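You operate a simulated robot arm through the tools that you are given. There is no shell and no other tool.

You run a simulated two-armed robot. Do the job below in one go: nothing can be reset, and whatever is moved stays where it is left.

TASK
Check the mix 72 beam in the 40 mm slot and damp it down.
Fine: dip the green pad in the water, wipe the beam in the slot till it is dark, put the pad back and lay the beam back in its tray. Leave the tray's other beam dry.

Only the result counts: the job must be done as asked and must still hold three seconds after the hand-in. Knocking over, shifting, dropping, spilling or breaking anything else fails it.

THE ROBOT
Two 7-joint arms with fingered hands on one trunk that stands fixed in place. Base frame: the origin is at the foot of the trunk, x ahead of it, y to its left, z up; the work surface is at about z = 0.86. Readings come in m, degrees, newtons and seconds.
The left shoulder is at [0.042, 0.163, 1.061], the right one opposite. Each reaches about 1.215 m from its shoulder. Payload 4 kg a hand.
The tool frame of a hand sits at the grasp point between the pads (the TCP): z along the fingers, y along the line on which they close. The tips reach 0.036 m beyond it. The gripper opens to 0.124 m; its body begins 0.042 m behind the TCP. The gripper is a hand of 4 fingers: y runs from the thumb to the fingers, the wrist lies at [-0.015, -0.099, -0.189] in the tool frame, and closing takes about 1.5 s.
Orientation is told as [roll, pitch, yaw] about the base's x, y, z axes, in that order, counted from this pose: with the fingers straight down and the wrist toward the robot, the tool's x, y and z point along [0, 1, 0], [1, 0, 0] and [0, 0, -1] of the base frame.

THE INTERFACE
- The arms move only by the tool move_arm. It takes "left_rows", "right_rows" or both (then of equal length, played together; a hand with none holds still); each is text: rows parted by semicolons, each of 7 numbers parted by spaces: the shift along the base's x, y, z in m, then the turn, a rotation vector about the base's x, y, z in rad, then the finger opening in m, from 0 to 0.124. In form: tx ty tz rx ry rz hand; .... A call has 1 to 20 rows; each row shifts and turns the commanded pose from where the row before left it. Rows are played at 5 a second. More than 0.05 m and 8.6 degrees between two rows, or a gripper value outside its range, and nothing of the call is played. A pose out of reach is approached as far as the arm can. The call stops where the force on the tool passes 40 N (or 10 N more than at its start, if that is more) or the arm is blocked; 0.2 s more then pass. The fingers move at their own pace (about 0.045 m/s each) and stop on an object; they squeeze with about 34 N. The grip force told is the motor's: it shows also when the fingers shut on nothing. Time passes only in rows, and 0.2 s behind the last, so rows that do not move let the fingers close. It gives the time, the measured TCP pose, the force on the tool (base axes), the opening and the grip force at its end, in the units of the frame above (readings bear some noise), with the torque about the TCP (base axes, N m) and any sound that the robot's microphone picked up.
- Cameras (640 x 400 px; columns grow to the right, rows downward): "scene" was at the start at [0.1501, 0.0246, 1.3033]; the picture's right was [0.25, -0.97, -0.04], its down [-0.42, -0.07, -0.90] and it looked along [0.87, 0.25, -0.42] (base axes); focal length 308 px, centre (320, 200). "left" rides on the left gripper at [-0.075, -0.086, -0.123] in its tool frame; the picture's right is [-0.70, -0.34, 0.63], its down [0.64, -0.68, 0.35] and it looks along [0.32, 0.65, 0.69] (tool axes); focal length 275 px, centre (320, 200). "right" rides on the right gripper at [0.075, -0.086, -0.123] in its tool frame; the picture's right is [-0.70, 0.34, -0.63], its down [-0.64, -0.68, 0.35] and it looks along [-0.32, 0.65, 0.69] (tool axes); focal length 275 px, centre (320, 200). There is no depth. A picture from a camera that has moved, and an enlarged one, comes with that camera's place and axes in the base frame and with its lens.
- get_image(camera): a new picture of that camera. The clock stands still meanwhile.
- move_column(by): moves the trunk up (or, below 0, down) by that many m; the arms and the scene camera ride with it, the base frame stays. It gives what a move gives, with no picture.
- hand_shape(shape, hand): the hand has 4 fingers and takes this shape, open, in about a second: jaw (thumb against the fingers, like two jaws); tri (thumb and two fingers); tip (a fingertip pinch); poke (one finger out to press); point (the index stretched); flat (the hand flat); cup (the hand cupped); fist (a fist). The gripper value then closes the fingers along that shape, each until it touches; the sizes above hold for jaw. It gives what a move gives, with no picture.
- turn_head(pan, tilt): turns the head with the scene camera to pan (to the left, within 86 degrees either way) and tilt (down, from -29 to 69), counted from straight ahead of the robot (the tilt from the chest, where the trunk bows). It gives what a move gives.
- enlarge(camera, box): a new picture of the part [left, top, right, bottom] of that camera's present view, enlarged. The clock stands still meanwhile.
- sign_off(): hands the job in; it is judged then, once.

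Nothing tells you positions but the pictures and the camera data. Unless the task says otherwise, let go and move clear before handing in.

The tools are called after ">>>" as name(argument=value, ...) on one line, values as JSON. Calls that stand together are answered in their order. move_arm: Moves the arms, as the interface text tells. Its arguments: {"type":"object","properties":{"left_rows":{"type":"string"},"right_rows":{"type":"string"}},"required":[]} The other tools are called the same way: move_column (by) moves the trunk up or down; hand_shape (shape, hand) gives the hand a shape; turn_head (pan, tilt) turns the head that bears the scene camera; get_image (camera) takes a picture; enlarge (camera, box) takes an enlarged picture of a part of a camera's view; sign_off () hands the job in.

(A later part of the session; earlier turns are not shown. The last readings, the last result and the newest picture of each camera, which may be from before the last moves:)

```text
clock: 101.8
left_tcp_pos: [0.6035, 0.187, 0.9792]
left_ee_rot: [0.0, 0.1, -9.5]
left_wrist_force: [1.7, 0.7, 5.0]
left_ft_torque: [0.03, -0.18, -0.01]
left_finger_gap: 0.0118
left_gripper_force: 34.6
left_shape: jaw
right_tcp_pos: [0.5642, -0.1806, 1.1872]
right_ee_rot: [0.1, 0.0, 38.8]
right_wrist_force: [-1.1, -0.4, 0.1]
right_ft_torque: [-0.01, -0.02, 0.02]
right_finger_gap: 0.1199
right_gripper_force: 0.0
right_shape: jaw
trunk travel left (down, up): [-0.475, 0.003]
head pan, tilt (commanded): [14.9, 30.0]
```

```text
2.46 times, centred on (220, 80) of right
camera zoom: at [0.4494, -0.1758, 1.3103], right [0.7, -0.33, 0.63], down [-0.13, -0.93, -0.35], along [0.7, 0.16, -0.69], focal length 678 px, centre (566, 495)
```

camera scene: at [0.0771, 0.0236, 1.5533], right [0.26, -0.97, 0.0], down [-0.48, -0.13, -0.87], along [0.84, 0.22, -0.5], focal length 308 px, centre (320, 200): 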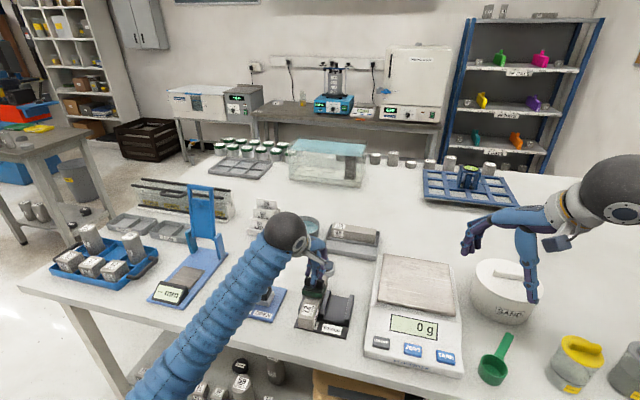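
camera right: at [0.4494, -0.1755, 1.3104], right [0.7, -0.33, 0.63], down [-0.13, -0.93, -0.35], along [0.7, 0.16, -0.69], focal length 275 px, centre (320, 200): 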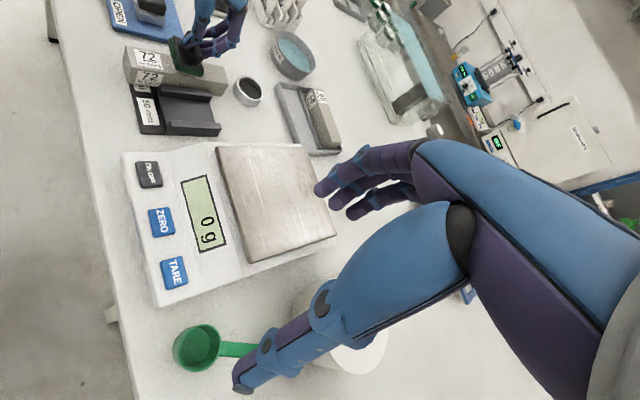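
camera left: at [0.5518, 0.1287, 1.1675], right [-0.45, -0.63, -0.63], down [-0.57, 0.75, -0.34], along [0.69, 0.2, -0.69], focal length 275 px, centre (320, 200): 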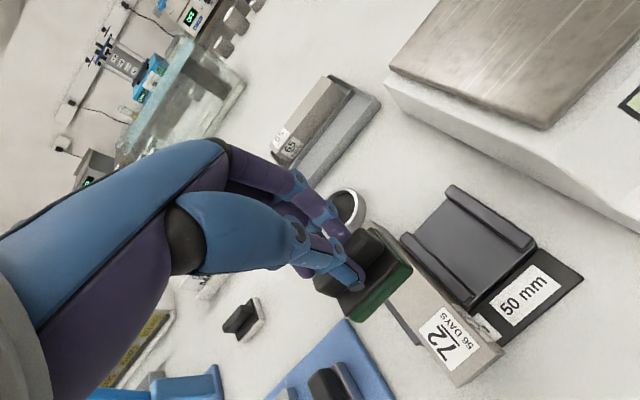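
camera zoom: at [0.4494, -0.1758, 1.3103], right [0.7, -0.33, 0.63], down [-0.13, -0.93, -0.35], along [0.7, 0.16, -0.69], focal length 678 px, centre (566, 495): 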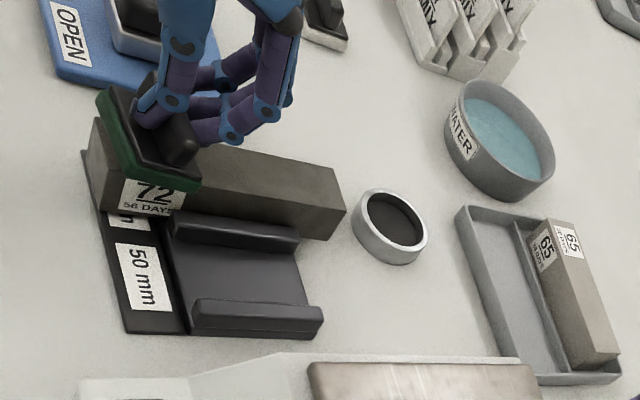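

Beam 72 is dark all over and beam 65 is still light. I'll lift the pad straight off and carry it back to above its home spot at (0.798, 0.315).

>>> move_arm(left_rows="0 0 0.008 0 0 0 0.0; 0 0 0.03 0 0 0 0.0; 0 0 0.03 0 0 0 0.0; 0.0326 0.0213 0 0 0 0 0.0; 0.0326 0.0213 0 0 0 0 0.0; 0.0326 0.0213 0 0 0 0 0.0; 0.0326 0.0213 0 0 0 0 0.0; 0.0326 0.0213 0 0 0 0 0.0; 0.0326 0.0213 0 0 0 0 0.0; 0 0 -0.03 0 0 0 0.0; 0 0 -0.03 0 0 0 0.0; 0 0 -0.015 0 0 0 0.0; 0 0 0 0 0 0 0.0; 0 0 0 0 0 0 0.0")

>>> enlarge(camera="scene", box=[265, 235, 325, 285])

>>> enlarge(camera="left", box=[200, 160, 520, 400])

```text
clock: 104.8
left_tcp_pos: [0.7971, 0.3165, 0.9759]
left_ee_rot: [0.0, 0.1, -9.5]
left_wrist_force: [-0.6, -0.4, -0.4]
left_ft_torque: [-0.02, 0.0, 0.0]
left_finger_gap: 0.0114
left_gripper_force: 34.0
left_shape: jaw
right_tcp_pos: [0.5645, -0.1803, 1.1884]
right_ee_rot: [0.0, 0.0, 38.7]
right_wrist_force: [0.3, 0.1, 0.7]
right_ft_torque: [-0.01, -0.05, 0.0]
right_finger_gap: 0.1198
right_gripper_force: 0.1
right_shape: jaw
trunk travel left (down, up): [-0.475, 0.003]
head pan, tilt (commanded): [14.9, 30.0]
```

```text
8.00 times, centred on (295, 260) of scene
camera zoom: at [0.0774, 0.0237, 1.5533], right [0.26, -0.97, 0.0], down [-0.48, -0.13, -0.87], along [0.84, 0.22, -0.5], focal length 2461 px, centre (520, -280)
```

zoom: 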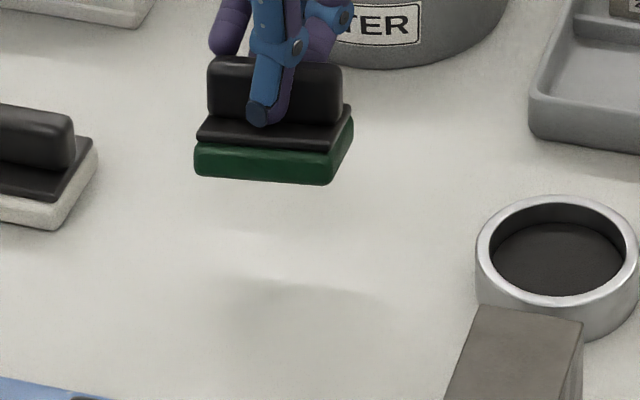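

```text
1.67 times, centred on (360, 280) of left
camera zoom: at [0.7003, 0.2561, 1.0968], right [-0.45, -0.63, -0.63], down [-0.57, 0.75, -0.35], along [0.69, 0.2, -0.69], focal length 459 px, centre (253, 67)
```

zoom: 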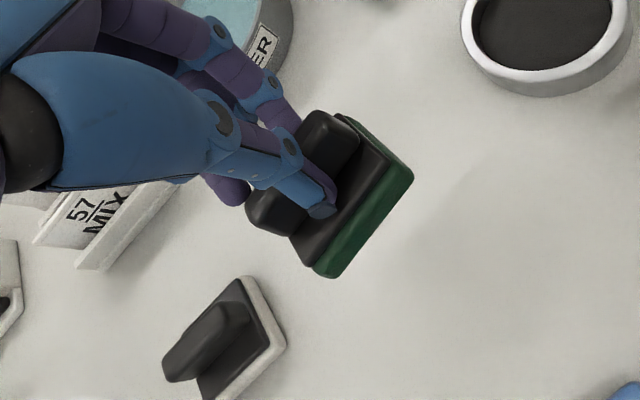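

The pad is over its home spot but still turned about 5° from where it lay. I'll turn it back, lower close to the bench and compare.

>>> move_arm(left_rows="0.0005 -0.0005 -0.015 0 0 -0.05 0.0; 0.0005 -0.0005 -0.015 0 0 -0.05 0.0; 0 0 -0.01 0 0 0 0.0; 0 0 0 0 0 0 0.0; 0 0 0 0 0 0 0.0")

>>> enlarge(camera="scene", box=[265, 235, 325, 285])

```text
clock: 106.0
left_tcp_pos: [0.7982, 0.3151, 0.934]
left_ee_rot: [0.0, 0.0, -15.1]
left_wrist_force: [0.1, 0.6, -0.7]
left_ft_torque: [-0.02, 0.01, -0.02]
left_finger_gap: 0.0117
left_gripper_force: 33.5
left_shape: jaw
right_tcp_pos: [0.5646, -0.1804, 1.1865]
right_ee_rot: [0.0, -0.1, 38.8]
right_wrist_force: [0.9, 0.2, 0.4]
right_ft_torque: [0.01, 0.01, -0.03]
right_finger_gap: 0.1199
right_gripper_force: 0.0
right_shape: jaw
trunk travel left (down, up): [-0.475, 0.003]
head pan, tilt (commanded): [14.9, 30.0]
```

```text
8.00 times, centred on (295, 260) of scene
camera zoom: at [0.0772, 0.0236, 1.5533], right [0.26, -0.97, 0.0], down [-0.48, -0.13, -0.87], along [0.84, 0.22, -0.5], focal length 2461 px, centre (520, -280)
```

zoom: 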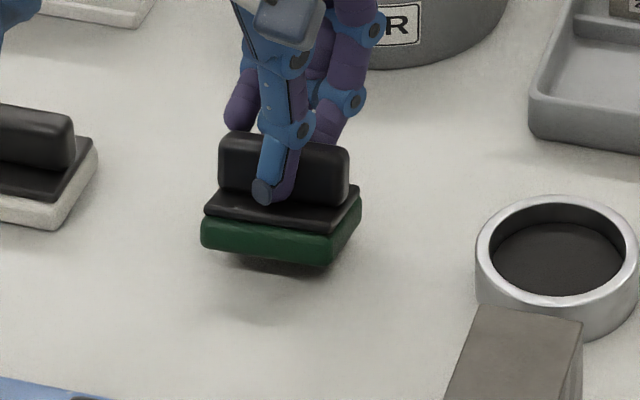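

The pad's heading now matches how it first lay. I'll lower it the last 8 mm until it touches the bench.

>>> move_arm(left_rows="0.001 -0.001 -0.005 0 0 0 0.0; 0 0 -0.002 0 0 0 0.0; 0 0 -0.001 0 0 0 0.0; 0 0 0 0 0 0 0.0")

```text
clock: 107.0
left_tcp_pos: [0.799, 0.314, 0.9287]
left_ee_rot: [0.1, -0.3, -15.2]
left_wrist_force: [-2.3, -1.6, 16.5]
left_ft_torque: [-0.03, -0.08, 0.0]
left_finger_gap: 0.0121
left_gripper_force: 33.9
left_shape: jaw
right_tcp_pos: [0.5622, -0.1817, 1.1886]
right_ee_rot: [-0.1, -0.1, 38.8]
right_wrist_force: [0.1, 0.2, -0.2]
right_ft_torque: [0.02, -0.04, 0.0]
right_finger_gap: 0.12
right_gripper_force: 0.0
right_shape: jaw
trunk travel left (down, up): [-0.475, 0.003]
head pan, tilt (commanded): [14.9, 30.0]
```

The pad is down on the bench. I'll relieve the press, open the fingers slowly and check that it sits flat.

>>> move_arm(left_rows="0 0 0.0013 0 0 0 0.008; 0 0 0 0 0 0 0.014; 0 0 0 0 0 0 0.022; 0 0 0 0 0 0 0.03; 0 0 0 0 0 0 0.04; 0 0 0 0 0 0 0.044; 0 0 0 0 0 0 0.044")

>>> enlarge(camera="scene", box=[265, 235, 325, 285])

```text
clock: 108.7
left_tcp_pos: [0.7998, 0.3151, 0.927]
left_ee_rot: [0.0, 0.0, -15.2]
left_wrist_force: [-0.4, 0.1, -0.2]
left_ft_torque: [0.0, -0.02, 0.01]
left_finger_gap: 0.0433
left_gripper_force: 0.0
left_shape: jaw
right_tcp_pos: [0.5625, -0.1804, 1.1871]
right_ee_rot: [-0.1, 0.1, 38.8]
right_wrist_force: [-0.6, 0.1, -0.3]
right_ft_torque: [-0.01, 0.02, -0.04]
right_finger_gap: 0.1198
right_gripper_force: 0.0
right_shape: jaw
trunk travel left (down, up): [-0.475, 0.003]
head pan, tilt (commanded): [14.9, 30.0]
```

```text
8.00 times, centred on (295, 260) of scene
camera zoom: at [0.0771, 0.0236, 1.5533], right [0.26, -0.97, 0.0], down [-0.48, -0.13, -0.87], along [0.84, 0.22, -0.5], focal length 2461 px, centre (520, -280)
```

zoom: 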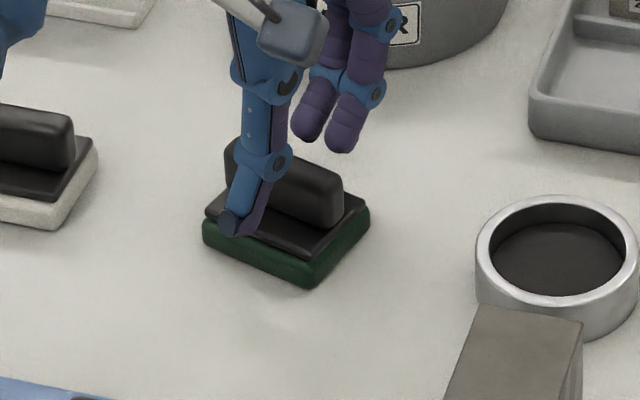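

The pad sits flat, but as the fingers opened it swung back to line up with the hand at about −15°. I'll regrip it, turn the hand back to yaw 0 just above the bench, and release there so that it ends up square.

>>> move_arm(left_rows="-0.0005 0.001 0 0 0 0 0.034; 0 0 0 0 0 0 0.024; 0 0 0 0 0 0 0.014; 0 0 0 0 0 0 0.004; 0 0 0 0 0 0 0.0; 0 0 0 0 0 0 0.0; 0 0 0 0 0 0 0.0; 0 0 0.008 0 0 0 0.0; 0 0 0 0 0 0.09 0.0; 0 0 0 0 0 0.09 0.0; 0 0 0 0 0 0.085 0.0; 0 0 0 0 0 0 0.0")

>>> enlarge(camera="scene", box=[265, 235, 325, 285])

```text
clock: 111.2
left_tcp_pos: [0.7991, 0.3162, 0.9357]
left_ee_rot: [0.1, 0.0, 0.1]
left_wrist_force: [-0.3, 0.2, 0.2]
left_ft_torque: [-0.01, 0.0, 0.03]
left_finger_gap: 0.0113
left_gripper_force: 34.4
left_shape: jaw
right_tcp_pos: [0.5637, -0.1798, 1.1878]
right_ee_rot: [0.0, -0.1, 38.8]
right_wrist_force: [0.2, 0.5, -0.2]
right_ft_torque: [0.01, -0.02, 0.01]
right_finger_gap: 0.1199
right_gripper_force: 0.1
right_shape: jaw
trunk travel left (down, up): [-0.475, 0.003]
head pan, tilt (commanded): [14.9, 30.0]
```

```text
8.00 times, centred on (295, 260) of scene
camera zoom: at [0.0772, 0.0238, 1.5533], right [0.26, -0.97, 0.0], down [-0.48, -0.13, -0.87], along [0.84, 0.22, -0.5], focal length 2461 px, centre (520, -280)
```

zoom: 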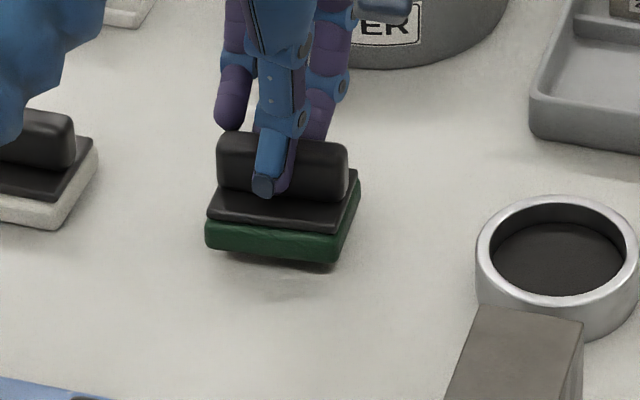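

At hand yaw 0 the pad is now only about 5° off, and it should settle square on release. Lowering and letting go.

>>> move_arm(left_rows="0.001 0 -0.005 0 0 0 0.0; 0 0 -0.002 0 0 0 0.0; 0 0 -0.0005 0 0 0 0.0; 0 0 0 0 0 0 0.004; 0 0 0 0 0 0 0.01; 0 0 0 0 0 0 0.015; 0 0 0 0 0 0 0.02; 0 0 0 0 0 0 0.028; 0 0 0 0 0 0 0.036; 0 0 0 0 0 0 0.044; 0 0 0 0 0 0 0.044")

>>> enlarge(camera="scene", box=[265, 235, 325, 285])

```text
clock: 113.7
left_tcp_pos: [0.8, 0.316, 0.9287]
left_ee_rot: [0.0, 0.1, -0.1]
left_wrist_force: [0.3, -0.3, -1.0]
left_ft_torque: [0.02, -0.01, -0.02]
left_finger_gap: 0.0438
left_gripper_force: 0.1
left_shape: jaw
right_tcp_pos: [0.5637, -0.1807, 1.1886]
right_ee_rot: [-0.1, 0.0, 38.8]
right_wrist_force: [-0.2, 0.1, -0.6]
right_ft_torque: [0.0, -0.03, 0.01]
right_finger_gap: 0.1201
right_gripper_force: 0.0
right_shape: jaw
trunk travel left (down, up): [-0.475, 0.003]
head pan, tilt (commanded): [14.9, 30.0]
```

```text
8.00 times, centred on (295, 260) of scene
camera zoom: at [0.0772, 0.0236, 1.5533], right [0.26, -0.97, 0.0], down [-0.48, -0.13, -0.87], along [0.84, 0.22, -0.5], focal length 2461 px, centre (520, -280)
```

zoom: 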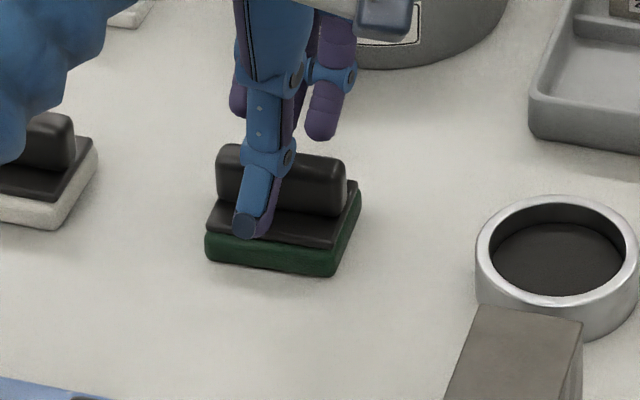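

The pad is back on its spot, within a millimetre or so and about 3° of its first heading. I'll take the left hand straight up and back to its starting corner.

>>> move_arm(left_rows="0 0 0.01 0 0 0 0.044; 0 0 0.02 0 0 0 0.05; 0 0 0.04 0 0 0 0.06; 0 0 0.045 0 0 0 0.08; 0 0 0.045 0 0 0 0.1; 0 0 0.045 0 0 0 0.12; 0 0 0.045 0 0 0 0.12; 0 0 0.045 0 0 0 0.12; 0 0 0.045 0 0 0 0.12; 0 0 0.045 0 0 0 0.12; 0 0 0.045 0 0 0 0.12; 0 0 0.04 0 0 0 0.12; -0.014 0.036 0.01 0 0 0 0.12; -0.014 0.036 0 0 0 0 0.12; -0.014 0.036 0 0 0 0 0.12; -0.014 0.036 0 0 0 0 0.12; -0.014 0.036 0 0 0 0 0.12; -0.013 0.036 0 0 0 0 0.12; 0 0 0 0 0 0 0.12")

>>> get_image(camera="scene")

>>> enlarge(camera="scene", box=[290, 260, 360, 340])

```text
clock: 117.7
left_tcp_pos: [0.7171, 0.5331, 1.4072]
left_ee_rot: [-0.1, 0.0, -0.2]
left_wrist_force: [0.5, 0.4, -0.4]
left_ft_torque: [0.0, 0.0, 0.0]
left_finger_gap: 0.1194
left_gripper_force: 0.1
left_shape: jaw
right_tcp_pos: [0.5645, -0.1797, 1.1875]
right_ee_rot: [0.1, 0.0, 38.8]
right_wrist_force: [0.1, 0.1, 0.2]
right_ft_torque: [0.01, 0.02, 0.0]
right_finger_gap: 0.1198
right_gripper_force: 0.0
right_shape: jaw
trunk travel left (down, up): [-0.475, 0.003]
head pan, tilt (commanded): [14.9, 30.0]
```

```text
taken
camera scene: at [0.0778, 0.0228, 1.5533], right [0.26, -0.97, 0.0], down [-0.48, -0.13, -0.87], along [0.84, 0.22, -0.5], focal length 308 px, centre (320, 200)
```

scene: 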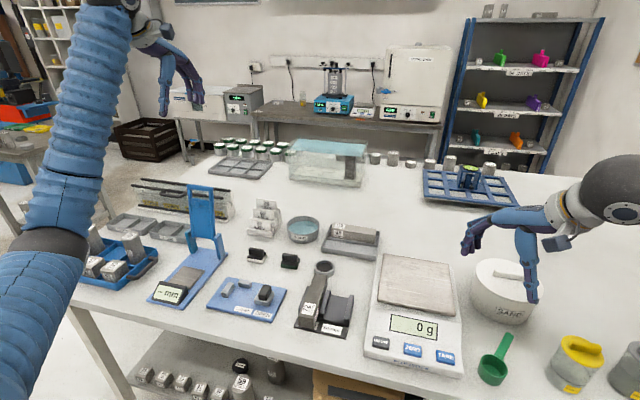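

```text
5.00 times, centred on (325, 300) of scene
camera zoom: at [0.0778, 0.0228, 1.5533], right [0.26, -0.97, 0.0], down [-0.48, -0.13, -0.87], along [0.84, 0.22, -0.5], focal length 1538 px, centre (295, -300)
```

zoom: 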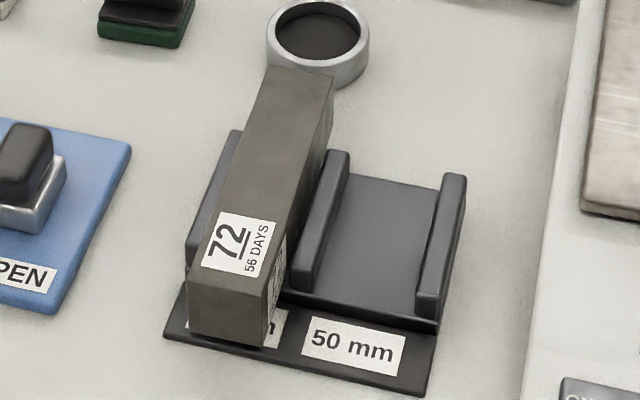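

The beam is dark in the slot at about centre (0.645, 0.190), the pad is home and the left arm is clear. Now the right hand comes back over the slot, turning as it goes.

>>> move_arm(right_rows="0.0078 0.0336 -0.008 0 0 0.055 0.12; 0.0078 0.0336 -0.008 0 0 0.055 0.12; 0.0078 0.0336 -0.008 0 0 0.055 0.12; 0.0078 0.0336 -0.008 0 0 0.055 0.12; 0.0078 0.0336 -0.008 0 0 0.055 0.12; 0.0078 0.0336 -0.008 0 0 0.055 0.12; 0.0078 0.0336 -0.008 0 0 0.055 0.12; 0.0078 0.0336 -0.008 0 0 0.055 0.12; 0.0078 0.0336 -0.008 0 0 0.055 0.12; 0.0078 0.0336 -0.008 0 0 0.055 0.12; 0.0075 0.0336 -0.008 0 0 0.055 0.12; 0 0 0 0 0 0 0.12")

```text
clock: 120.2
left_tcp_pos: [0.7161, 0.5332, 1.407]
left_ee_rot: [0.0, 0.0, -0.1]
left_wrist_force: [0.8, 0.0, 0.6]
left_ft_torque: [0.02, 0.03, 0.0]
left_finger_gap: 0.1196
left_gripper_force: 0.1
left_shape: jaw
right_tcp_pos: [0.6513, 0.1883, 1.0972]
right_ee_rot: [0.0, 0.0, 73.5]
right_wrist_force: [-0.8, -0.1, -0.4]
right_ft_torque: [0.01, 0.0, -0.01]
right_finger_gap: 0.1199
right_gripper_force: 0.0
right_shape: jaw
trunk travel left (down, up): [-0.475, 0.003]
head pan, tilt (commanded): [14.9, 30.0]
```

The hand is over the slot at yaw 73.5°. Next comes the lean-back and turn to bring the elbow up.

>>> move_arm(right_rows="0 0 -0.01 -0.0284 -0.0959 0 0.12; 0 0 -0.01 -0.0284 -0.0959 0 0.12; 0 0 -0.01 -0.0284 -0.0959 0 0.12; 0 0 0 -0.0284 -0.0959 0 0.12; 0 0 0 -0.0284 -0.0959 0 0.12; 0 0 0 -0.0284 -0.0959 0 0.12; 0 0 0 0 0 0.05 0.12; 0 0 0 0 0 0.05 0.12; 0 0 0 0 0 0.05 0.12; 0 0 0 0 0 0.05 0.12; 0 0 0 0 0 0.05 0.12; 0 0 0 0 0 0.04 0.12; 0 0 0 0 0 0 0.12")

```text
clock: 123.0
left_tcp_pos: [0.7179, 0.5348, 1.4062]
left_ee_rot: [-0.1, 0.0, 0.0]
left_wrist_force: [-0.3, -0.2, -0.7]
left_ft_torque: [0.02, 0.03, -0.02]
left_finger_gap: 0.1199
left_gripper_force: 0.1
left_shape: jaw
right_tcp_pos: [0.6507, 0.1878, 1.0685]
right_ee_rot: [-34.3, 0.0, 90.1]
right_wrist_force: [-0.7, 0.1, 0.9]
right_ft_torque: [-0.01, 0.0, -0.01]
right_finger_gap: 0.1199
right_gripper_force: 0.1
right_shape: jaw
trunk travel left (down, up): [-0.475, 0.003]
head pan, tilt (commanded): [14.9, 30.0]
```

Yaw is 90° with 34° of lean; now I stand the hand upright again.

>>> move_arm(right_rows="0 0 0 0 0.05 0 0.12; 0 0 0 0 0.05 0 0.12; 0 0 0 0 0.05 0 0.12; 0 0 0 0 0.05 0 0.12; 0 0 0 0 0.05 0 0.12; 0 0 0 0 0.05 0 0.12; 0 0 0 0 0.05 0 0.12; 0 0 0 0 0.05 0 0.12; 0 0 0 0 0.05 0 0.12; 0 0 0 0 0.05 0 0.12; 0 0 0 0 0.05 0 0.12; 0 0 0 0 0.0486 0 0.12; 0 0 0 0 0 0 0.12")

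```text
clock: 125.8
left_tcp_pos: [0.7179, 0.5349, 1.4066]
left_ee_rot: [0.1, 0.1, -0.1]
left_wrist_force: [-0.7, -0.1, -0.3]
left_ft_torque: [-0.01, -0.01, -0.03]
left_finger_gap: 0.12
left_gripper_force: 0.1
left_shape: jaw
right_tcp_pos: [0.6489, 0.2028, 1.0653]
right_ee_rot: [-3.9, -1.9, 89.4]
right_wrist_force: [0.0, 0.4, 0.9]
right_ft_torque: [-0.02, -0.03, 0.01]
right_finger_gap: 0.1199
right_gripper_force: 0.1
right_shape: jaw
right hand out of reach, approached as far as the arm can: row 6, 7
trunk travel left (down, up): [-0.475, 0.003]
head pan, tilt (commanded): [14.9, 30.0]
```

The elbow flipped up as before. I'll level the hand at yaw 93° and come down to a bit above the beam with the fingers at 0.06.

>>> move_arm(right_rows="-0.0004 -0.0024 -0.0133 -0.0055 0.0113 0.011 0.1; -0.0004 -0.0024 -0.0133 -0.0055 0.0113 0.011 0.08; -0.0004 -0.0024 -0.0133 -0.0055 0.0113 0.011 0.06; -0.0004 -0.0024 -0.0133 -0.0055 0.0113 0.011 0.06; -0.0004 -0.0024 -0.0133 -0.0055 0.0113 0.011 0.06; -0.0004 -0.0023 -0.0133 -0.0055 0.0113 0.011 0.06; 0 0 0 0 0 0 0.06; 0 0 0 0 0 0 0.06; 0 0 0 0 0 0 0.06")

>>> enlarge(camera="scene", box=[280, 240, 360, 330])

>>> get_image(camera="right")

```text
clock: 127.8
left_tcp_pos: [0.7174, 0.5338, 1.4065]
left_ee_rot: [0.0, 0.0, -0.2]
left_wrist_force: [0.1, -1.0, -0.2]
left_ft_torque: [0.0, -0.01, 0.01]
left_finger_gap: 0.1202
left_gripper_force: 0.1
left_shape: jaw
right_tcp_pos: [0.6458, 0.1905, 0.9869]
right_ee_rot: [0.1, -0.2, 93.0]
right_wrist_force: [-0.3, -0.3, 0.3]
right_ft_torque: [-0.01, -0.03, -0.04]
right_finger_gap: 0.0604
right_gripper_force: 0.1
right_shape: jaw
trunk travel left (down, up): [-0.475, 0.003]
head pan, tilt (commanded): [14.9, 30.0]
```

```text
4.44 times, centred on (320, 285) of scene
camera zoom: at [0.0774, 0.024, 1.5533], right [0.26, -0.97, 0.0], down [-0.48, -0.13, -0.87], along [0.84, 0.22, -0.5], focal length 1367 px, centre (320, -178)
```

zoom: 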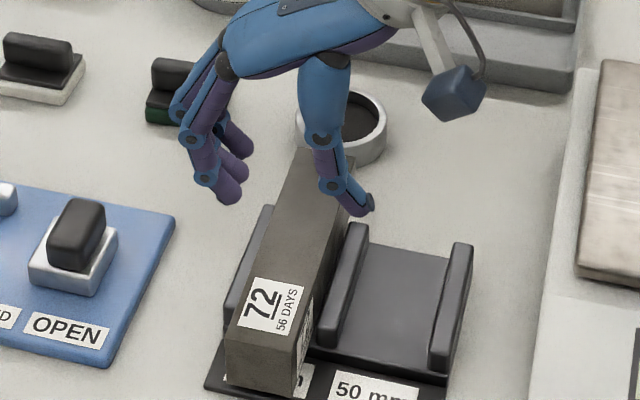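

```text
taken
camera right: at [0.5755, 0.0996, 1.1104], right [0.68, 0.37, 0.64], down [0.68, -0.64, -0.35], along [0.28, 0.67, -0.69], focal length 275 px, centre (320, 200)
```

right: 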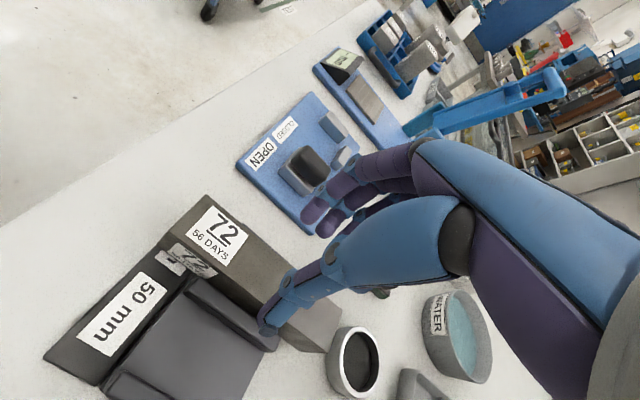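

The hand straddles beam 72 in the slot. I'll lower to the same grip height as before (z 0.935).

>>> move_arm(right_rows="0 -0.0015 -0.02 0 0 0 0.06; 0 0 -0.015 0 0 0 0.06; 0 0 -0.01 0 0 0 0.06; 0 0 -0.006 0 0 0 0.06; 0 0 0 0 0 0 0.06; 0 0 0 0 0 0 0.06")

>>> enlarge(camera="scene", box=[290, 260, 350, 320])

```text
clock: 129.2
left_tcp_pos: [0.7173, 0.5346, 1.4054]
left_ee_rot: [0.0, -0.1, -0.2]
left_wrist_force: [-0.3, -0.3, 0.2]
left_ft_torque: [0.03, -0.01, 0.0]
left_finger_gap: 0.1198
left_gripper_force: 0.1
left_shape: jaw
right_tcp_pos: [0.6476, 0.1875, 0.9341]
right_ee_rot: [-0.1, -0.2, 93.1]
right_wrist_force: [0.3, 0.3, 0.0]
right_ft_torque: [-0.02, -0.01, 0.0]
right_finger_gap: 0.0604
right_gripper_force: 0.2
right_shape: jaw
trunk travel left (down, up): [-0.475, 0.003]
head pan, tilt (commanded): [14.9, 30.0]
```

```text
6.67 times, centred on (320, 290) of scene
camera zoom: at [0.0775, 0.024, 1.5533], right [0.26, -0.97, 0.0], down [-0.48, -0.13, -0.87], along [0.84, 0.22, -0.5], focal length 2051 px, centre (320, -400)
```

zoom: 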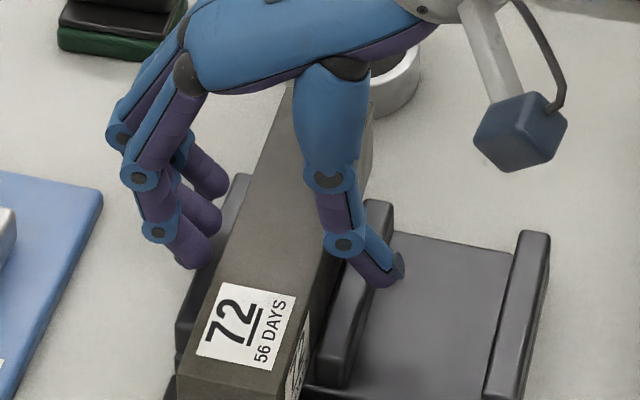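

No contact with the rails. Closing on the beam now.

>>> move_arm(right_rows="0 0 0 0 0 0 0.052; 0 0 0 0 0 0 0.046; 0 0 0 0 0 0 0.042; 0 0 0 0 0 0 0.034; 0 0 0 0 0 0 0.02; 0 0 0 0 0 0 0.02; 0 0 0 0 0 0 0.02; 0 0 0 0 0 0 0.02")

```text
clock: 131.1
left_tcp_pos: [0.7172, 0.5344, 1.4066]
left_ee_rot: [0.0, 0.0, -0.1]
left_wrist_force: [0.4, -0.5, -0.5]
left_ft_torque: [0.01, 0.03, 0.02]
left_finger_gap: 0.1201
left_gripper_force: 0.0
left_shape: jaw
right_tcp_pos: [0.6464, 0.1881, 0.9344]
right_ee_rot: [-0.2, -0.2, 93.1]
right_wrist_force: [0.9, -2.7, 5.0]
right_ft_torque: [-0.06, -0.01, 0.05]
right_finger_gap: 0.0393
right_gripper_force: 34.5
right_shape: jaw
trunk travel left (down, up): [-0.475, 0.003]
head pan, tilt (commanded): [14.9, 30.0]
```

Gripped at 34 N. I'll lift it straight out of the slot slowly.

>>> move_arm(right_rows="0 0 0.004 0 0 0 0.02; 0 0 0.006 0 0 0 0.02; 0 0 0.01 0 0 0 0.02; 0 0 0.015 0 0 0 0.02; 0 0 0.02 0 0 0 0.02; 0 0 0.02 0 0 0 0.02; 0 0 0 0 0 0 0.02")

>>> enlarge(camera="scene", box=[280, 240, 360, 330])

>>> get_image(camera="right")

```text
clock: 132.7
left_tcp_pos: [0.718, 0.5342, 1.4057]
left_ee_rot: [0.1, 0.0, -0.1]
left_wrist_force: [0.0, 0.2, 0.7]
left_ft_torque: [-0.03, 0.0, 0.01]
left_finger_gap: 0.1201
left_gripper_force: 0.0
left_shape: jaw
right_tcp_pos: [0.6462, 0.1878, 1.0098]
right_ee_rot: [0.0, -0.1, 93.1]
right_wrist_force: [-0.4, -0.1, -6.1]
right_ft_torque: [-0.04, 0.0, 0.0]
right_finger_gap: 0.039
right_gripper_force: 34.2
right_shape: jaw
trunk travel left (down, up): [-0.475, 0.003]
head pan, tilt (commanded): [14.9, 30.0]
```

```text
4.44 times, centred on (320, 285) of scene
camera zoom: at [0.0781, 0.0241, 1.5532], right [0.26, -0.97, 0.0], down [-0.48, -0.13, -0.87], along [0.84, 0.22, -0.5], focal length 1367 px, centre (320, -178)
```

zoom: 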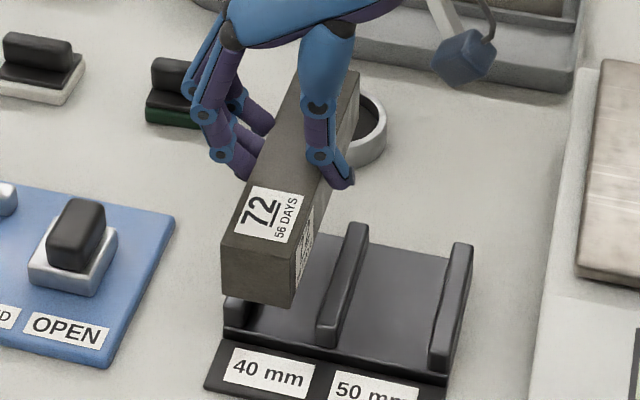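

```text
taken
camera right: at [0.5768, 0.0965, 1.1315], right [0.68, 0.37, 0.63], down [0.68, -0.64, -0.35], along [0.28, 0.67, -0.69], focal length 275 px, centre (320, 200)
```

right: 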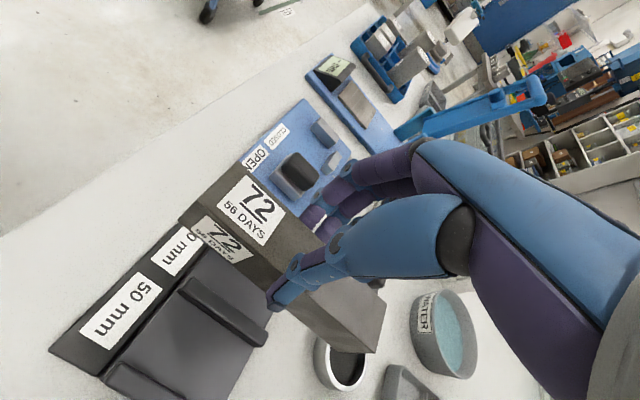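

The beam is out of the slot, level, and the block has not moved. I'll raise it to about 1.07 m and turn back toward yaw 40° in place, high above everything.

>>> move_arm(right_rows="0 0 0.03 0 0 0 0.02; 0 0 0.03 0 0 0 0.02; 0 0 0 0 0 -0.08 0.02; 0 0 0 0 0 -0.08 0.02; 0 0 0 0 0 -0.08 0.02; 0 0 0 0 0 -0.08 0.02; 0 0 0 0 0 -0.08 0.02; 0 0 0 0 0 -0.08 0.02; 0 0 0 0 0 -0.08 0.02; 0 0 0 0 0 -0.08 0.02; 0 0 0 0 0 -0.08 0.02; 0 0 0 0 0 -0.08 0.02; 0 0 0 0 0 0 0.02; 0 0 0 0 0 0 0.02")

>>> get_image(camera="scene")

```text
clock: 135.7
left_tcp_pos: [0.7175, 0.5336, 1.4059]
left_ee_rot: [0.0, 0.0, -0.2]
left_wrist_force: [0.4, -0.1, 0.7]
left_ft_torque: [-0.01, 0.02, 0.0]
left_finger_gap: 0.1199
left_gripper_force: 0.1
left_shape: jaw
right_tcp_pos: [0.6466, 0.1874, 1.0703]
right_ee_rot: [0.0, -0.2, 47.3]
right_wrist_force: [-0.3, -0.2, -4.7]
right_ft_torque: [-0.03, -0.01, -0.01]
right_finger_gap: 0.0391
right_gripper_force: 33.8
right_shape: jaw
trunk travel left (down, up): [-0.475, 0.003]
head pan, tilt (commanded): [14.9, 30.0]
```

```text
taken
camera scene: at [0.0776, 0.0242, 1.5533], right [0.26, -0.97, 0.0], down [-0.48, -0.13, -0.87], along [0.84, 0.22, -0.5], focal length 308 px, centre (320, 200)
```

scene: 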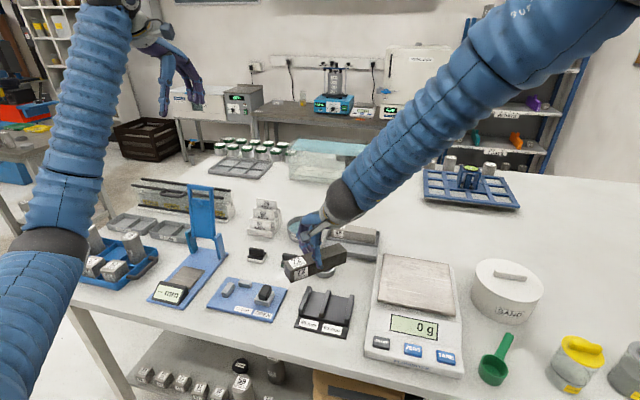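

The turn went smoothly to 47° with no out-of-reach rows. I'll continue turning to near 0° in place, then move forward over the tray.

>>> move_arm(right_rows="0 0 0 0 0 -0.08 0.02; 0 0 0 0 0 -0.08 0.02; 0 0 0 0 0 -0.08 0.02; 0 0 0 0 0 -0.08 0.02; 0 0 0 0 0 -0.08 0.02; 0 0 0 0 0 -0.08 0.02; 0 0 0 0 0 -0.08 0.02; 0 0 0 0 0 -0.08 0.02; 0 0 0 0 0 -0.08 0.02; 0 0 0 0 0 0 0.02; 0 0 0 0 0 0 0.02")

>>> get_image(camera="scene")

```text
clock: 138.1
left_tcp_pos: [0.7174, 0.5348, 1.4054]
left_ee_rot: [0.0, 0.0, -0.1]
left_wrist_force: [-0.1, -0.1, 0.2]
left_ft_torque: [0.0, 0.01, 0.01]
left_finger_gap: 0.1199
left_gripper_force: 0.0
left_shape: jaw
right_tcp_pos: [0.6476, 0.1883, 1.0693]
right_ee_rot: [0.0, -0.2, 6.0]
right_wrist_force: [-0.4, 1.5, -5.4]
right_ft_torque: [0.04, 0.03, -0.04]
right_finger_gap: 0.0391
right_gripper_force: 34.3
right_shape: jaw
trunk travel left (down, up): [-0.475, 0.003]
head pan, tilt (commanded): [14.9, 30.0]
```

```text
taken
camera scene: at [0.0777, 0.0241, 1.5533], right [0.26, -0.97, 0.0], down [-0.48, -0.13, -0.87], along [0.84, 0.22, -0.5], focal length 308 px, centre (320, 200)
```

scene: 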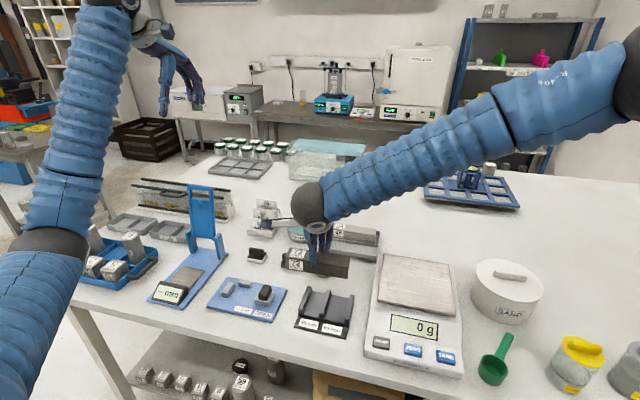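

The beam is at hand yaw 6°. I'll move it forward over its place in the tray at the same height.

>>> move_arm(right_rows="0.0248 -0.0041 0 0 0 -0.0065 0.02; 0.0248 -0.0041 0 0 0 -0.0065 0.02; 0.0248 -0.0041 0 0 0 -0.0065 0.02; 0.0248 -0.0041 0 0 0 -0.0065 0.02; 0.0248 -0.0041 0 0 0 -0.0065 0.02; 0.0248 -0.0041 0 0 0 -0.0065 0.02; 0.0248 -0.0041 0 0 0 -0.0065 0.02; 0.0248 -0.0041 0 0 0 -0.0065 0.02; 0.0248 -0.0041 0 0 0 -0.0065 0.02; 0.0248 -0.0041 0 0 0 -0.0065 0.02; 0.0248 -0.0041 0 0 0 -0.0065 0.02; 0 0 0 0 0 0 0.02; 0 0 0 0 0 0 0.02")

>>> get_image(camera="right")

>>> enlarge(camera="scene", box=[310, 190, 410, 270])

```text
clock: 140.8
left_tcp_pos: [0.7181, 0.5344, 1.4062]
left_ee_rot: [0.0, -0.1, -0.1]
left_wrist_force: [-1.1, -0.2, -0.1]
left_ft_torque: [-0.02, 0.01, 0.01]
left_finger_gap: 0.1197
left_gripper_force: 0.0
left_shape: jaw
right_tcp_pos: [0.9195, 0.1413, 1.0676]
right_ee_rot: [0.0, -0.3, 2.0]
right_wrist_force: [-0.9, -0.2, -5.8]
right_ft_torque: [0.05, 0.02, -0.02]
right_finger_gap: 0.039
right_gripper_force: 34.6
right_shape: jaw
trunk travel left (down, up): [-0.475, 0.003]
head pan, tilt (commanded): [14.9, 30.0]
```

```text
taken
camera right: at [0.8311, 0.2135, 1.19], right [0.36, -0.68, 0.64], down [-0.66, -0.67, -0.35], along [0.66, -0.29, -0.69], focal length 275 px, centre (320, 200)
```

right: 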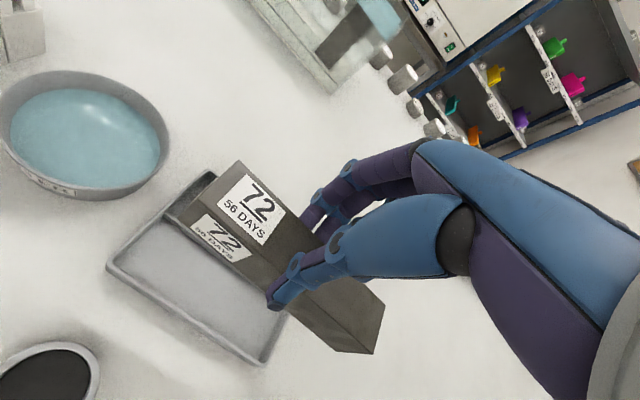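

```text
5.00 times, centred on (360, 230) of scene
camera zoom: at [0.078, 0.0241, 1.5533], right [0.26, -0.97, 0.0], down [-0.48, -0.13, -0.87], along [0.84, 0.22, -0.5], focal length 1538 px, centre (120, 50)
```

zoom: 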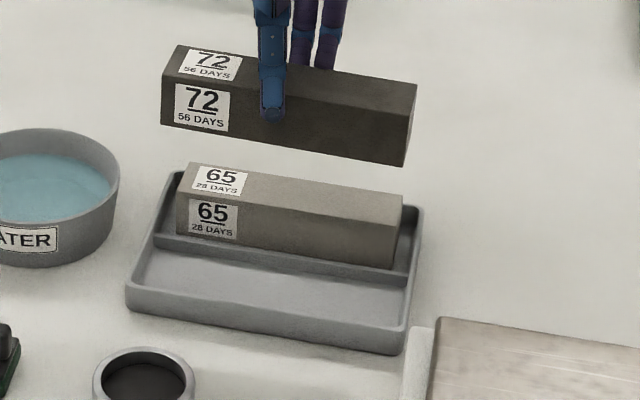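

The beam is over its tray place but turned about −4° by the scene view. I'll zoom in with the hand camera to confirm its heading and centre before lowering.

>>> enlarge(camera="right", box=[160, 140, 400, 370])

>>> enlarge(camera="right", box=[90, 150, 290, 370])

```text
1.74 times, centred on (280, 255) of right
camera zoom: at [0.8311, 0.2135, 1.19], right [0.36, -0.68, 0.64], down [-0.66, -0.67, -0.35], along [0.66, -0.29, -0.69], focal length 479 px, centre (390, 104)
```

zoom: 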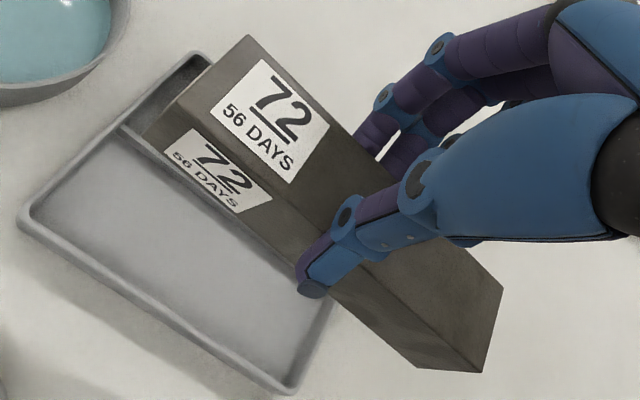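

```text
1.82 times, centred on (190, 260) of right
camera zoom: at [0.8311, 0.2135, 1.19], right [0.36, -0.68, 0.64], down [-0.66, -0.67, -0.35], along [0.66, -0.29, -0.69], focal length 500 px, centre (556, 91)
```

zoom: 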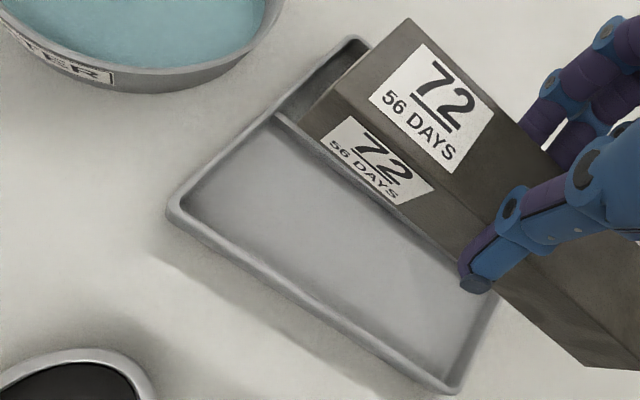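

The hand camera puts the beam centre at (0.919, 0.140) with a heading of −3.4°, and the tray itself is square. I'll turn the hand about 2.3° and nudge it slightly, then lower to just above the tray rim and check.

>>> move_arm(right_rows="-0.0015 -0.001 -0.025 0 0 0.02 0.02; 0 0 -0.025 0 0 0.02 0.02; 0 0 -0.025 0 0 0 0.02; 0 0 -0.02 0 0 0 0.02; 0 0 0 0 0 0 0.02; 0 0 0 0 0 0 0.02")

>>> enlarge(camera="right", box=[100, 140, 400, 400])

>>> enlarge(camera="scene", box=[320, 200, 410, 270])

```text
clock: 142.2
left_tcp_pos: [0.7173, 0.5351, 1.4059]
left_ee_rot: [0.0, 0.1, 0.0]
left_wrist_force: [-0.1, 0.6, 0.5]
left_ft_torque: [0.0, 0.0, -0.01]
left_finger_gap: 0.1197
left_gripper_force: 0.1
left_shape: jaw
right_tcp_pos: [0.917, 0.1426, 0.9738]
right_ee_rot: [0.0, -0.2, 4.3]
right_wrist_force: [-0.1, -0.1, -5.1]
right_ft_torque: [0.01, 0.02, -0.03]
right_finger_gap: 0.0388
right_gripper_force: 33.4
right_shape: jaw
trunk travel left (down, up): [-0.475, 0.003]
head pan, tilt (commanded): [14.9, 30.0]
```

```text
1.54 times, centred on (250, 270) of right
camera zoom: at [0.8259, 0.2109, 1.096], right [0.39, -0.67, 0.64], down [-0.63, -0.69, -0.35], along [0.67, -0.27, -0.69], focal length 424 px, centre (428, 92)
```

zoom: 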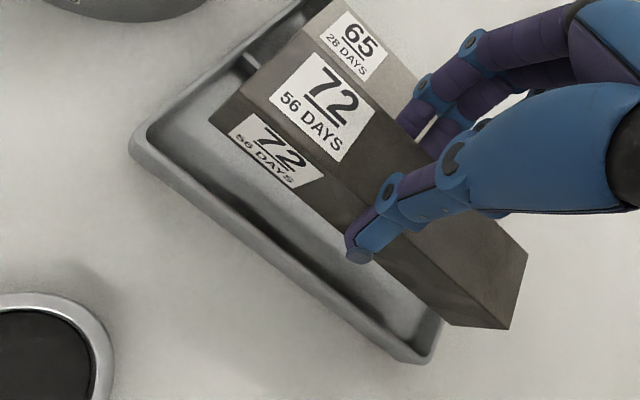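

```text
5.71 times, centred on (365, 235) of scene
camera zoom: at [0.0781, 0.0241, 1.5533], right [0.26, -0.97, 0.0], down [-0.48, -0.13, -0.87], along [0.84, 0.22, -0.5], focal length 1758 px, centre (63, 0)
```

zoom: 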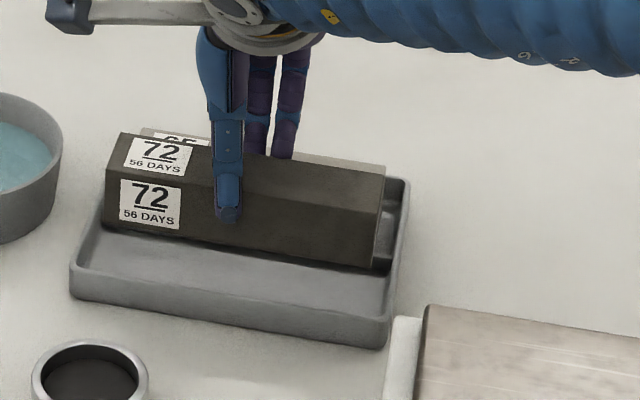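

The beam is now within 1° of square over its place. I'll lower it the rest of the way in small steps until it touches the tray floor.

>>> move_arm(right_rows="0.001 0 -0.018 0 0 0 0.02; 0 0 -0.014 0 0 0 0.02; 0 0 -0.008 0 0 0 0.02; 0 0 -0.004 0 0 0 0.02; 0 0 0 0 0 0 0.02; 0 0 0 0 0 0 0.02")

```text
clock: 143.7
left_tcp_pos: [0.7178, 0.5345, 1.4058]
left_ee_rot: [0.0, 0.0, 0.0]
left_wrist_force: [0.9, 0.4, 0.3]
left_ft_torque: [-0.02, 0.02, 0.03]
left_finger_gap: 0.1197
left_gripper_force: 0.1
left_shape: jaw
right_tcp_pos: [0.9193, 0.1431, 0.9308]
right_ee_rot: [0.0, -0.1, 4.2]
right_wrist_force: [0.5, 0.6, -5.5]
right_ft_torque: [0.03, 0.06, -0.02]
right_finger_gap: 0.0391
right_gripper_force: 34.2
right_shape: jaw
trunk travel left (down, up): [-0.475, 0.003]
head pan, tilt (commanded): [14.9, 30.0]
```

Still hanging free at z 0.931. A few more millimetres.

>>> move_arm(right_rows="0 0 -0.003 0 0 0 0.02; 0 0 -0.002 0 0 0 0.02; 0 0 0 0 0 0 0.02")

```text
clock: 144.4
left_tcp_pos: [0.7155, 0.5344, 1.4072]
left_ee_rot: [0.2, 0.0, -0.1]
left_wrist_force: [0.3, -0.2, 0.5]
left_ft_torque: [-0.02, 0.01, -0.01]
left_finger_gap: 0.1199
left_gripper_force: 0.0
left_shape: jaw
right_tcp_pos: [0.9189, 0.1431, 0.9274]
right_ee_rot: [-0.1, -0.2, 4.3]
right_wrist_force: [1.7, 2.6, 9.3]
right_ft_torque: [0.02, 0.08, 0.04]
right_finger_gap: 0.0389
right_gripper_force: 33.6
right_shape: jaw
trunk travel left (down, up): [-0.475, 0.003]
head pan, tilt (commanded): [14.9, 30.0]
```

The contact is centred under the beam, so it is seated in the tray. I'll look once more before releasing.

>>> enlarge(camera="scene", box=[325, 205, 405, 265])

>>> enlarge(camera="right", box=[100, 120, 420, 400])

```text
6.67 times, centred on (365, 235) of scene
camera zoom: at [0.0764, 0.024, 1.5535], right [0.26, -0.97, 0.0], down [-0.48, -0.13, -0.87], along [0.84, 0.22, -0.5], focal length 2051 px, centre (20, -33)
```

zoom: 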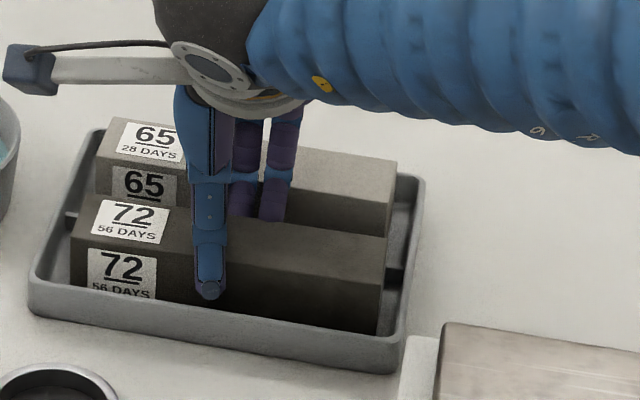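

```text
1.43 times, centred on (260, 260) of right
camera zoom: at [0.8266, 0.2102, 1.0502], right [0.39, -0.67, 0.64], down [-0.63, -0.69, -0.35], along [0.68, -0.27, -0.69], focal length 393 px, centre (406, 114)
```

zoom: 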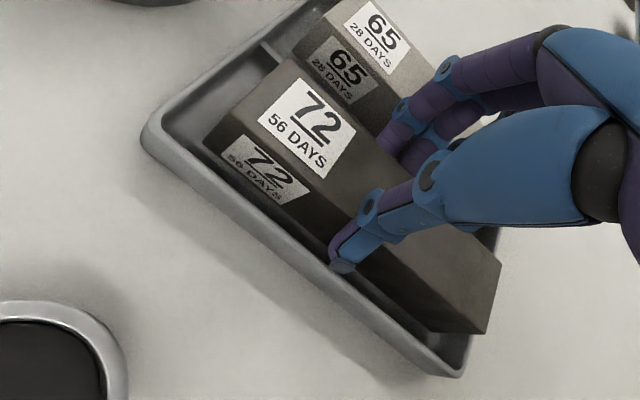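

Beam 72 is lying in its compartment, flat and clear of beam 65. I'll ease the press, open a few millimetres, shift slightly away from beam 65, and lift out.

>>> move_arm(right_rows="0 0 0.001 0 0 0 0.034; 0 0 0 0 0 0 0.039; 0 0 0 0 0 0 0.042; 0 0 0 0 0 0 0.045; -0.001 0 0 0 0 0 0.047; -0.001 0 0 0 0 0 0.049; 0 0 0 0 0 0 0.05; 0 0 0 0 0 0 0.05")

>>> enlarge(camera="scene", box=[325, 205, 405, 265])

```text
clock: 146.2
left_tcp_pos: [0.7175, 0.5352, 1.4046]
left_ee_rot: [0.0, 0.0, -0.1]
left_wrist_force: [0.7, -0.1, 0.5]
left_ft_torque: [0.06, -0.01, 0.0]
left_finger_gap: 0.1197
left_gripper_force: 0.1
left_shape: jaw
right_tcp_pos: [0.9177, 0.142, 0.9272]
right_ee_rot: [0.0, -0.1, 4.3]
right_wrist_force: [0.4, -0.6, 0.2]
right_ft_torque: [0.02, -0.01, 0.02]
right_finger_gap: 0.05
right_gripper_force: 0.0
right_shape: jaw
trunk travel left (down, up): [-0.475, 0.003]
head pan, tilt (commanded): [14.9, 30.0]
```

```text
6.67 times, centred on (365, 235) of scene
camera zoom: at [0.0774, 0.0239, 1.5533], right [0.26, -0.97, 0.0], down [-0.48, -0.13, -0.87], along [0.84, 0.22, -0.5], focal length 2051 px, centre (20, -33)
```

zoom: 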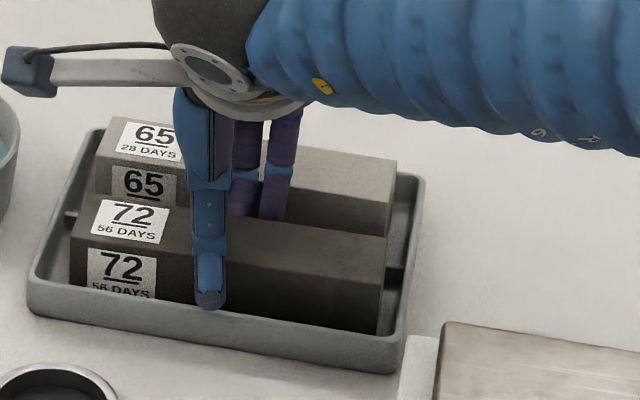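

The beam stays put and no forces remain. I'll lift straight up and away.

>>> move_arm(right_rows="0 0 0.006 0 0 0 0.05; 0 0 0.008 0 0 0 0.05; 0 0 0.012 0 0 0 0.05; 0 0 0.02 0 0 0 0.052; 0 0 0.03 0 0 0 0.06; 0 0 0.04 0 0 0 0.08; 0 0 0.04 0 0 0 0.1; 0 0 0.04 0 0 0 0.12; 0 0 0.03 0 0 0 0.12; -0.009 -0.03 0.01 0 0 0 0.12; -0.009 -0.03 0 0 0 0 0.12; -0.009 -0.03 0 0 0 0 0.12; -0.009 -0.03 0 0 0 0 0.12; -0.009 -0.03 0 0 0 0 0.12; -0.009 -0.03 0 0 0 0 0.12; -0.009 -0.03 0 0 0 0 0.12; -0.009 -0.03 0 0 0 0 0.12; 0 0 0 0 0 0 0.12")

>>> get_image(camera="scene")

>>> enlarge(camera="scene", box=[240, 195, 410, 340])

>>> get_image(camera="right")

```text
clock: 150.1
left_tcp_pos: [0.7187, 0.535, 1.405]
left_ee_rot: [-0.1, 0.1, -0.2]
left_wrist_force: [0.3, 0.4, 0.2]
left_ft_torque: [-0.05, 0.03, 0.01]
left_finger_gap: 0.1199
left_gripper_force: 0.0
left_shape: jaw
right_tcp_pos: [0.8494, -0.1026, 1.1634]
right_ee_rot: [-0.1, -0.2, 4.3]
right_wrist_force: [0.3, 0.5, -0.1]
right_ft_torque: [-0.03, 0.01, -0.02]
right_finger_gap: 0.1196
right_gripper_force: 0.1
right_shape: jaw
trunk travel left (down, up): [-0.475, 0.003]
head pan, tilt (commanded): [14.9, 30.0]
```

```text
taken
camera scene: at [0.0777, 0.0249, 1.5533], right [0.26, -0.97, 0.0], down [-0.48, -0.13, -0.87], along [0.84, 0.22, -0.5], focal length 308 px, centre (320, 200)
```

scene: 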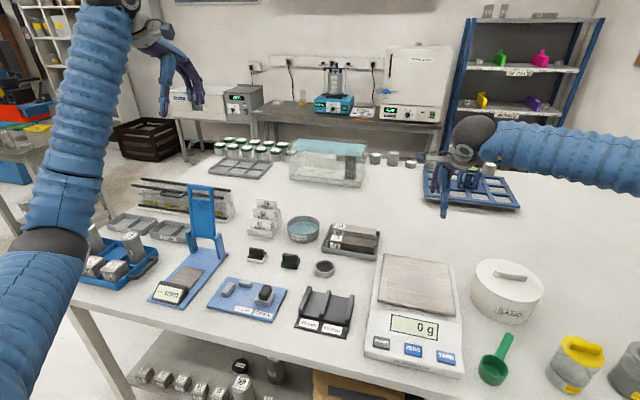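

```text
2.76 times, centred on (325, 268) of scene
camera zoom: at [0.0777, 0.0249, 1.5533], right [0.26, -0.97, 0.0], down [-0.48, -0.13, -0.87], along [0.84, 0.22, -0.5], focal length 849 px, centre (306, 14)
```

zoom: 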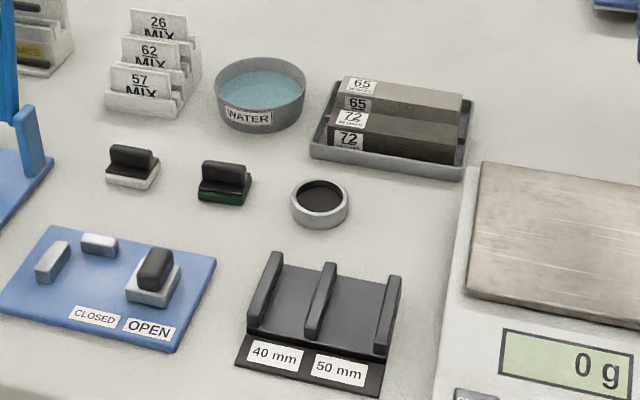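

```text
taken
camera right: at [0.7559, -0.0339, 1.2847], right [0.39, -0.67, 0.64], down [-0.63, -0.69, -0.35], along [0.67, -0.27, -0.69], focal length 275 px, centre (320, 200)
```

right: 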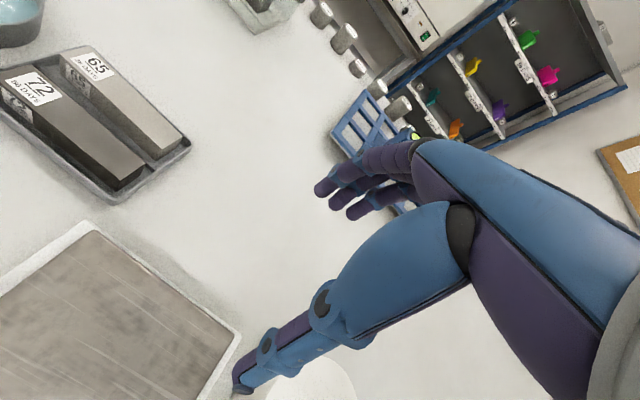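

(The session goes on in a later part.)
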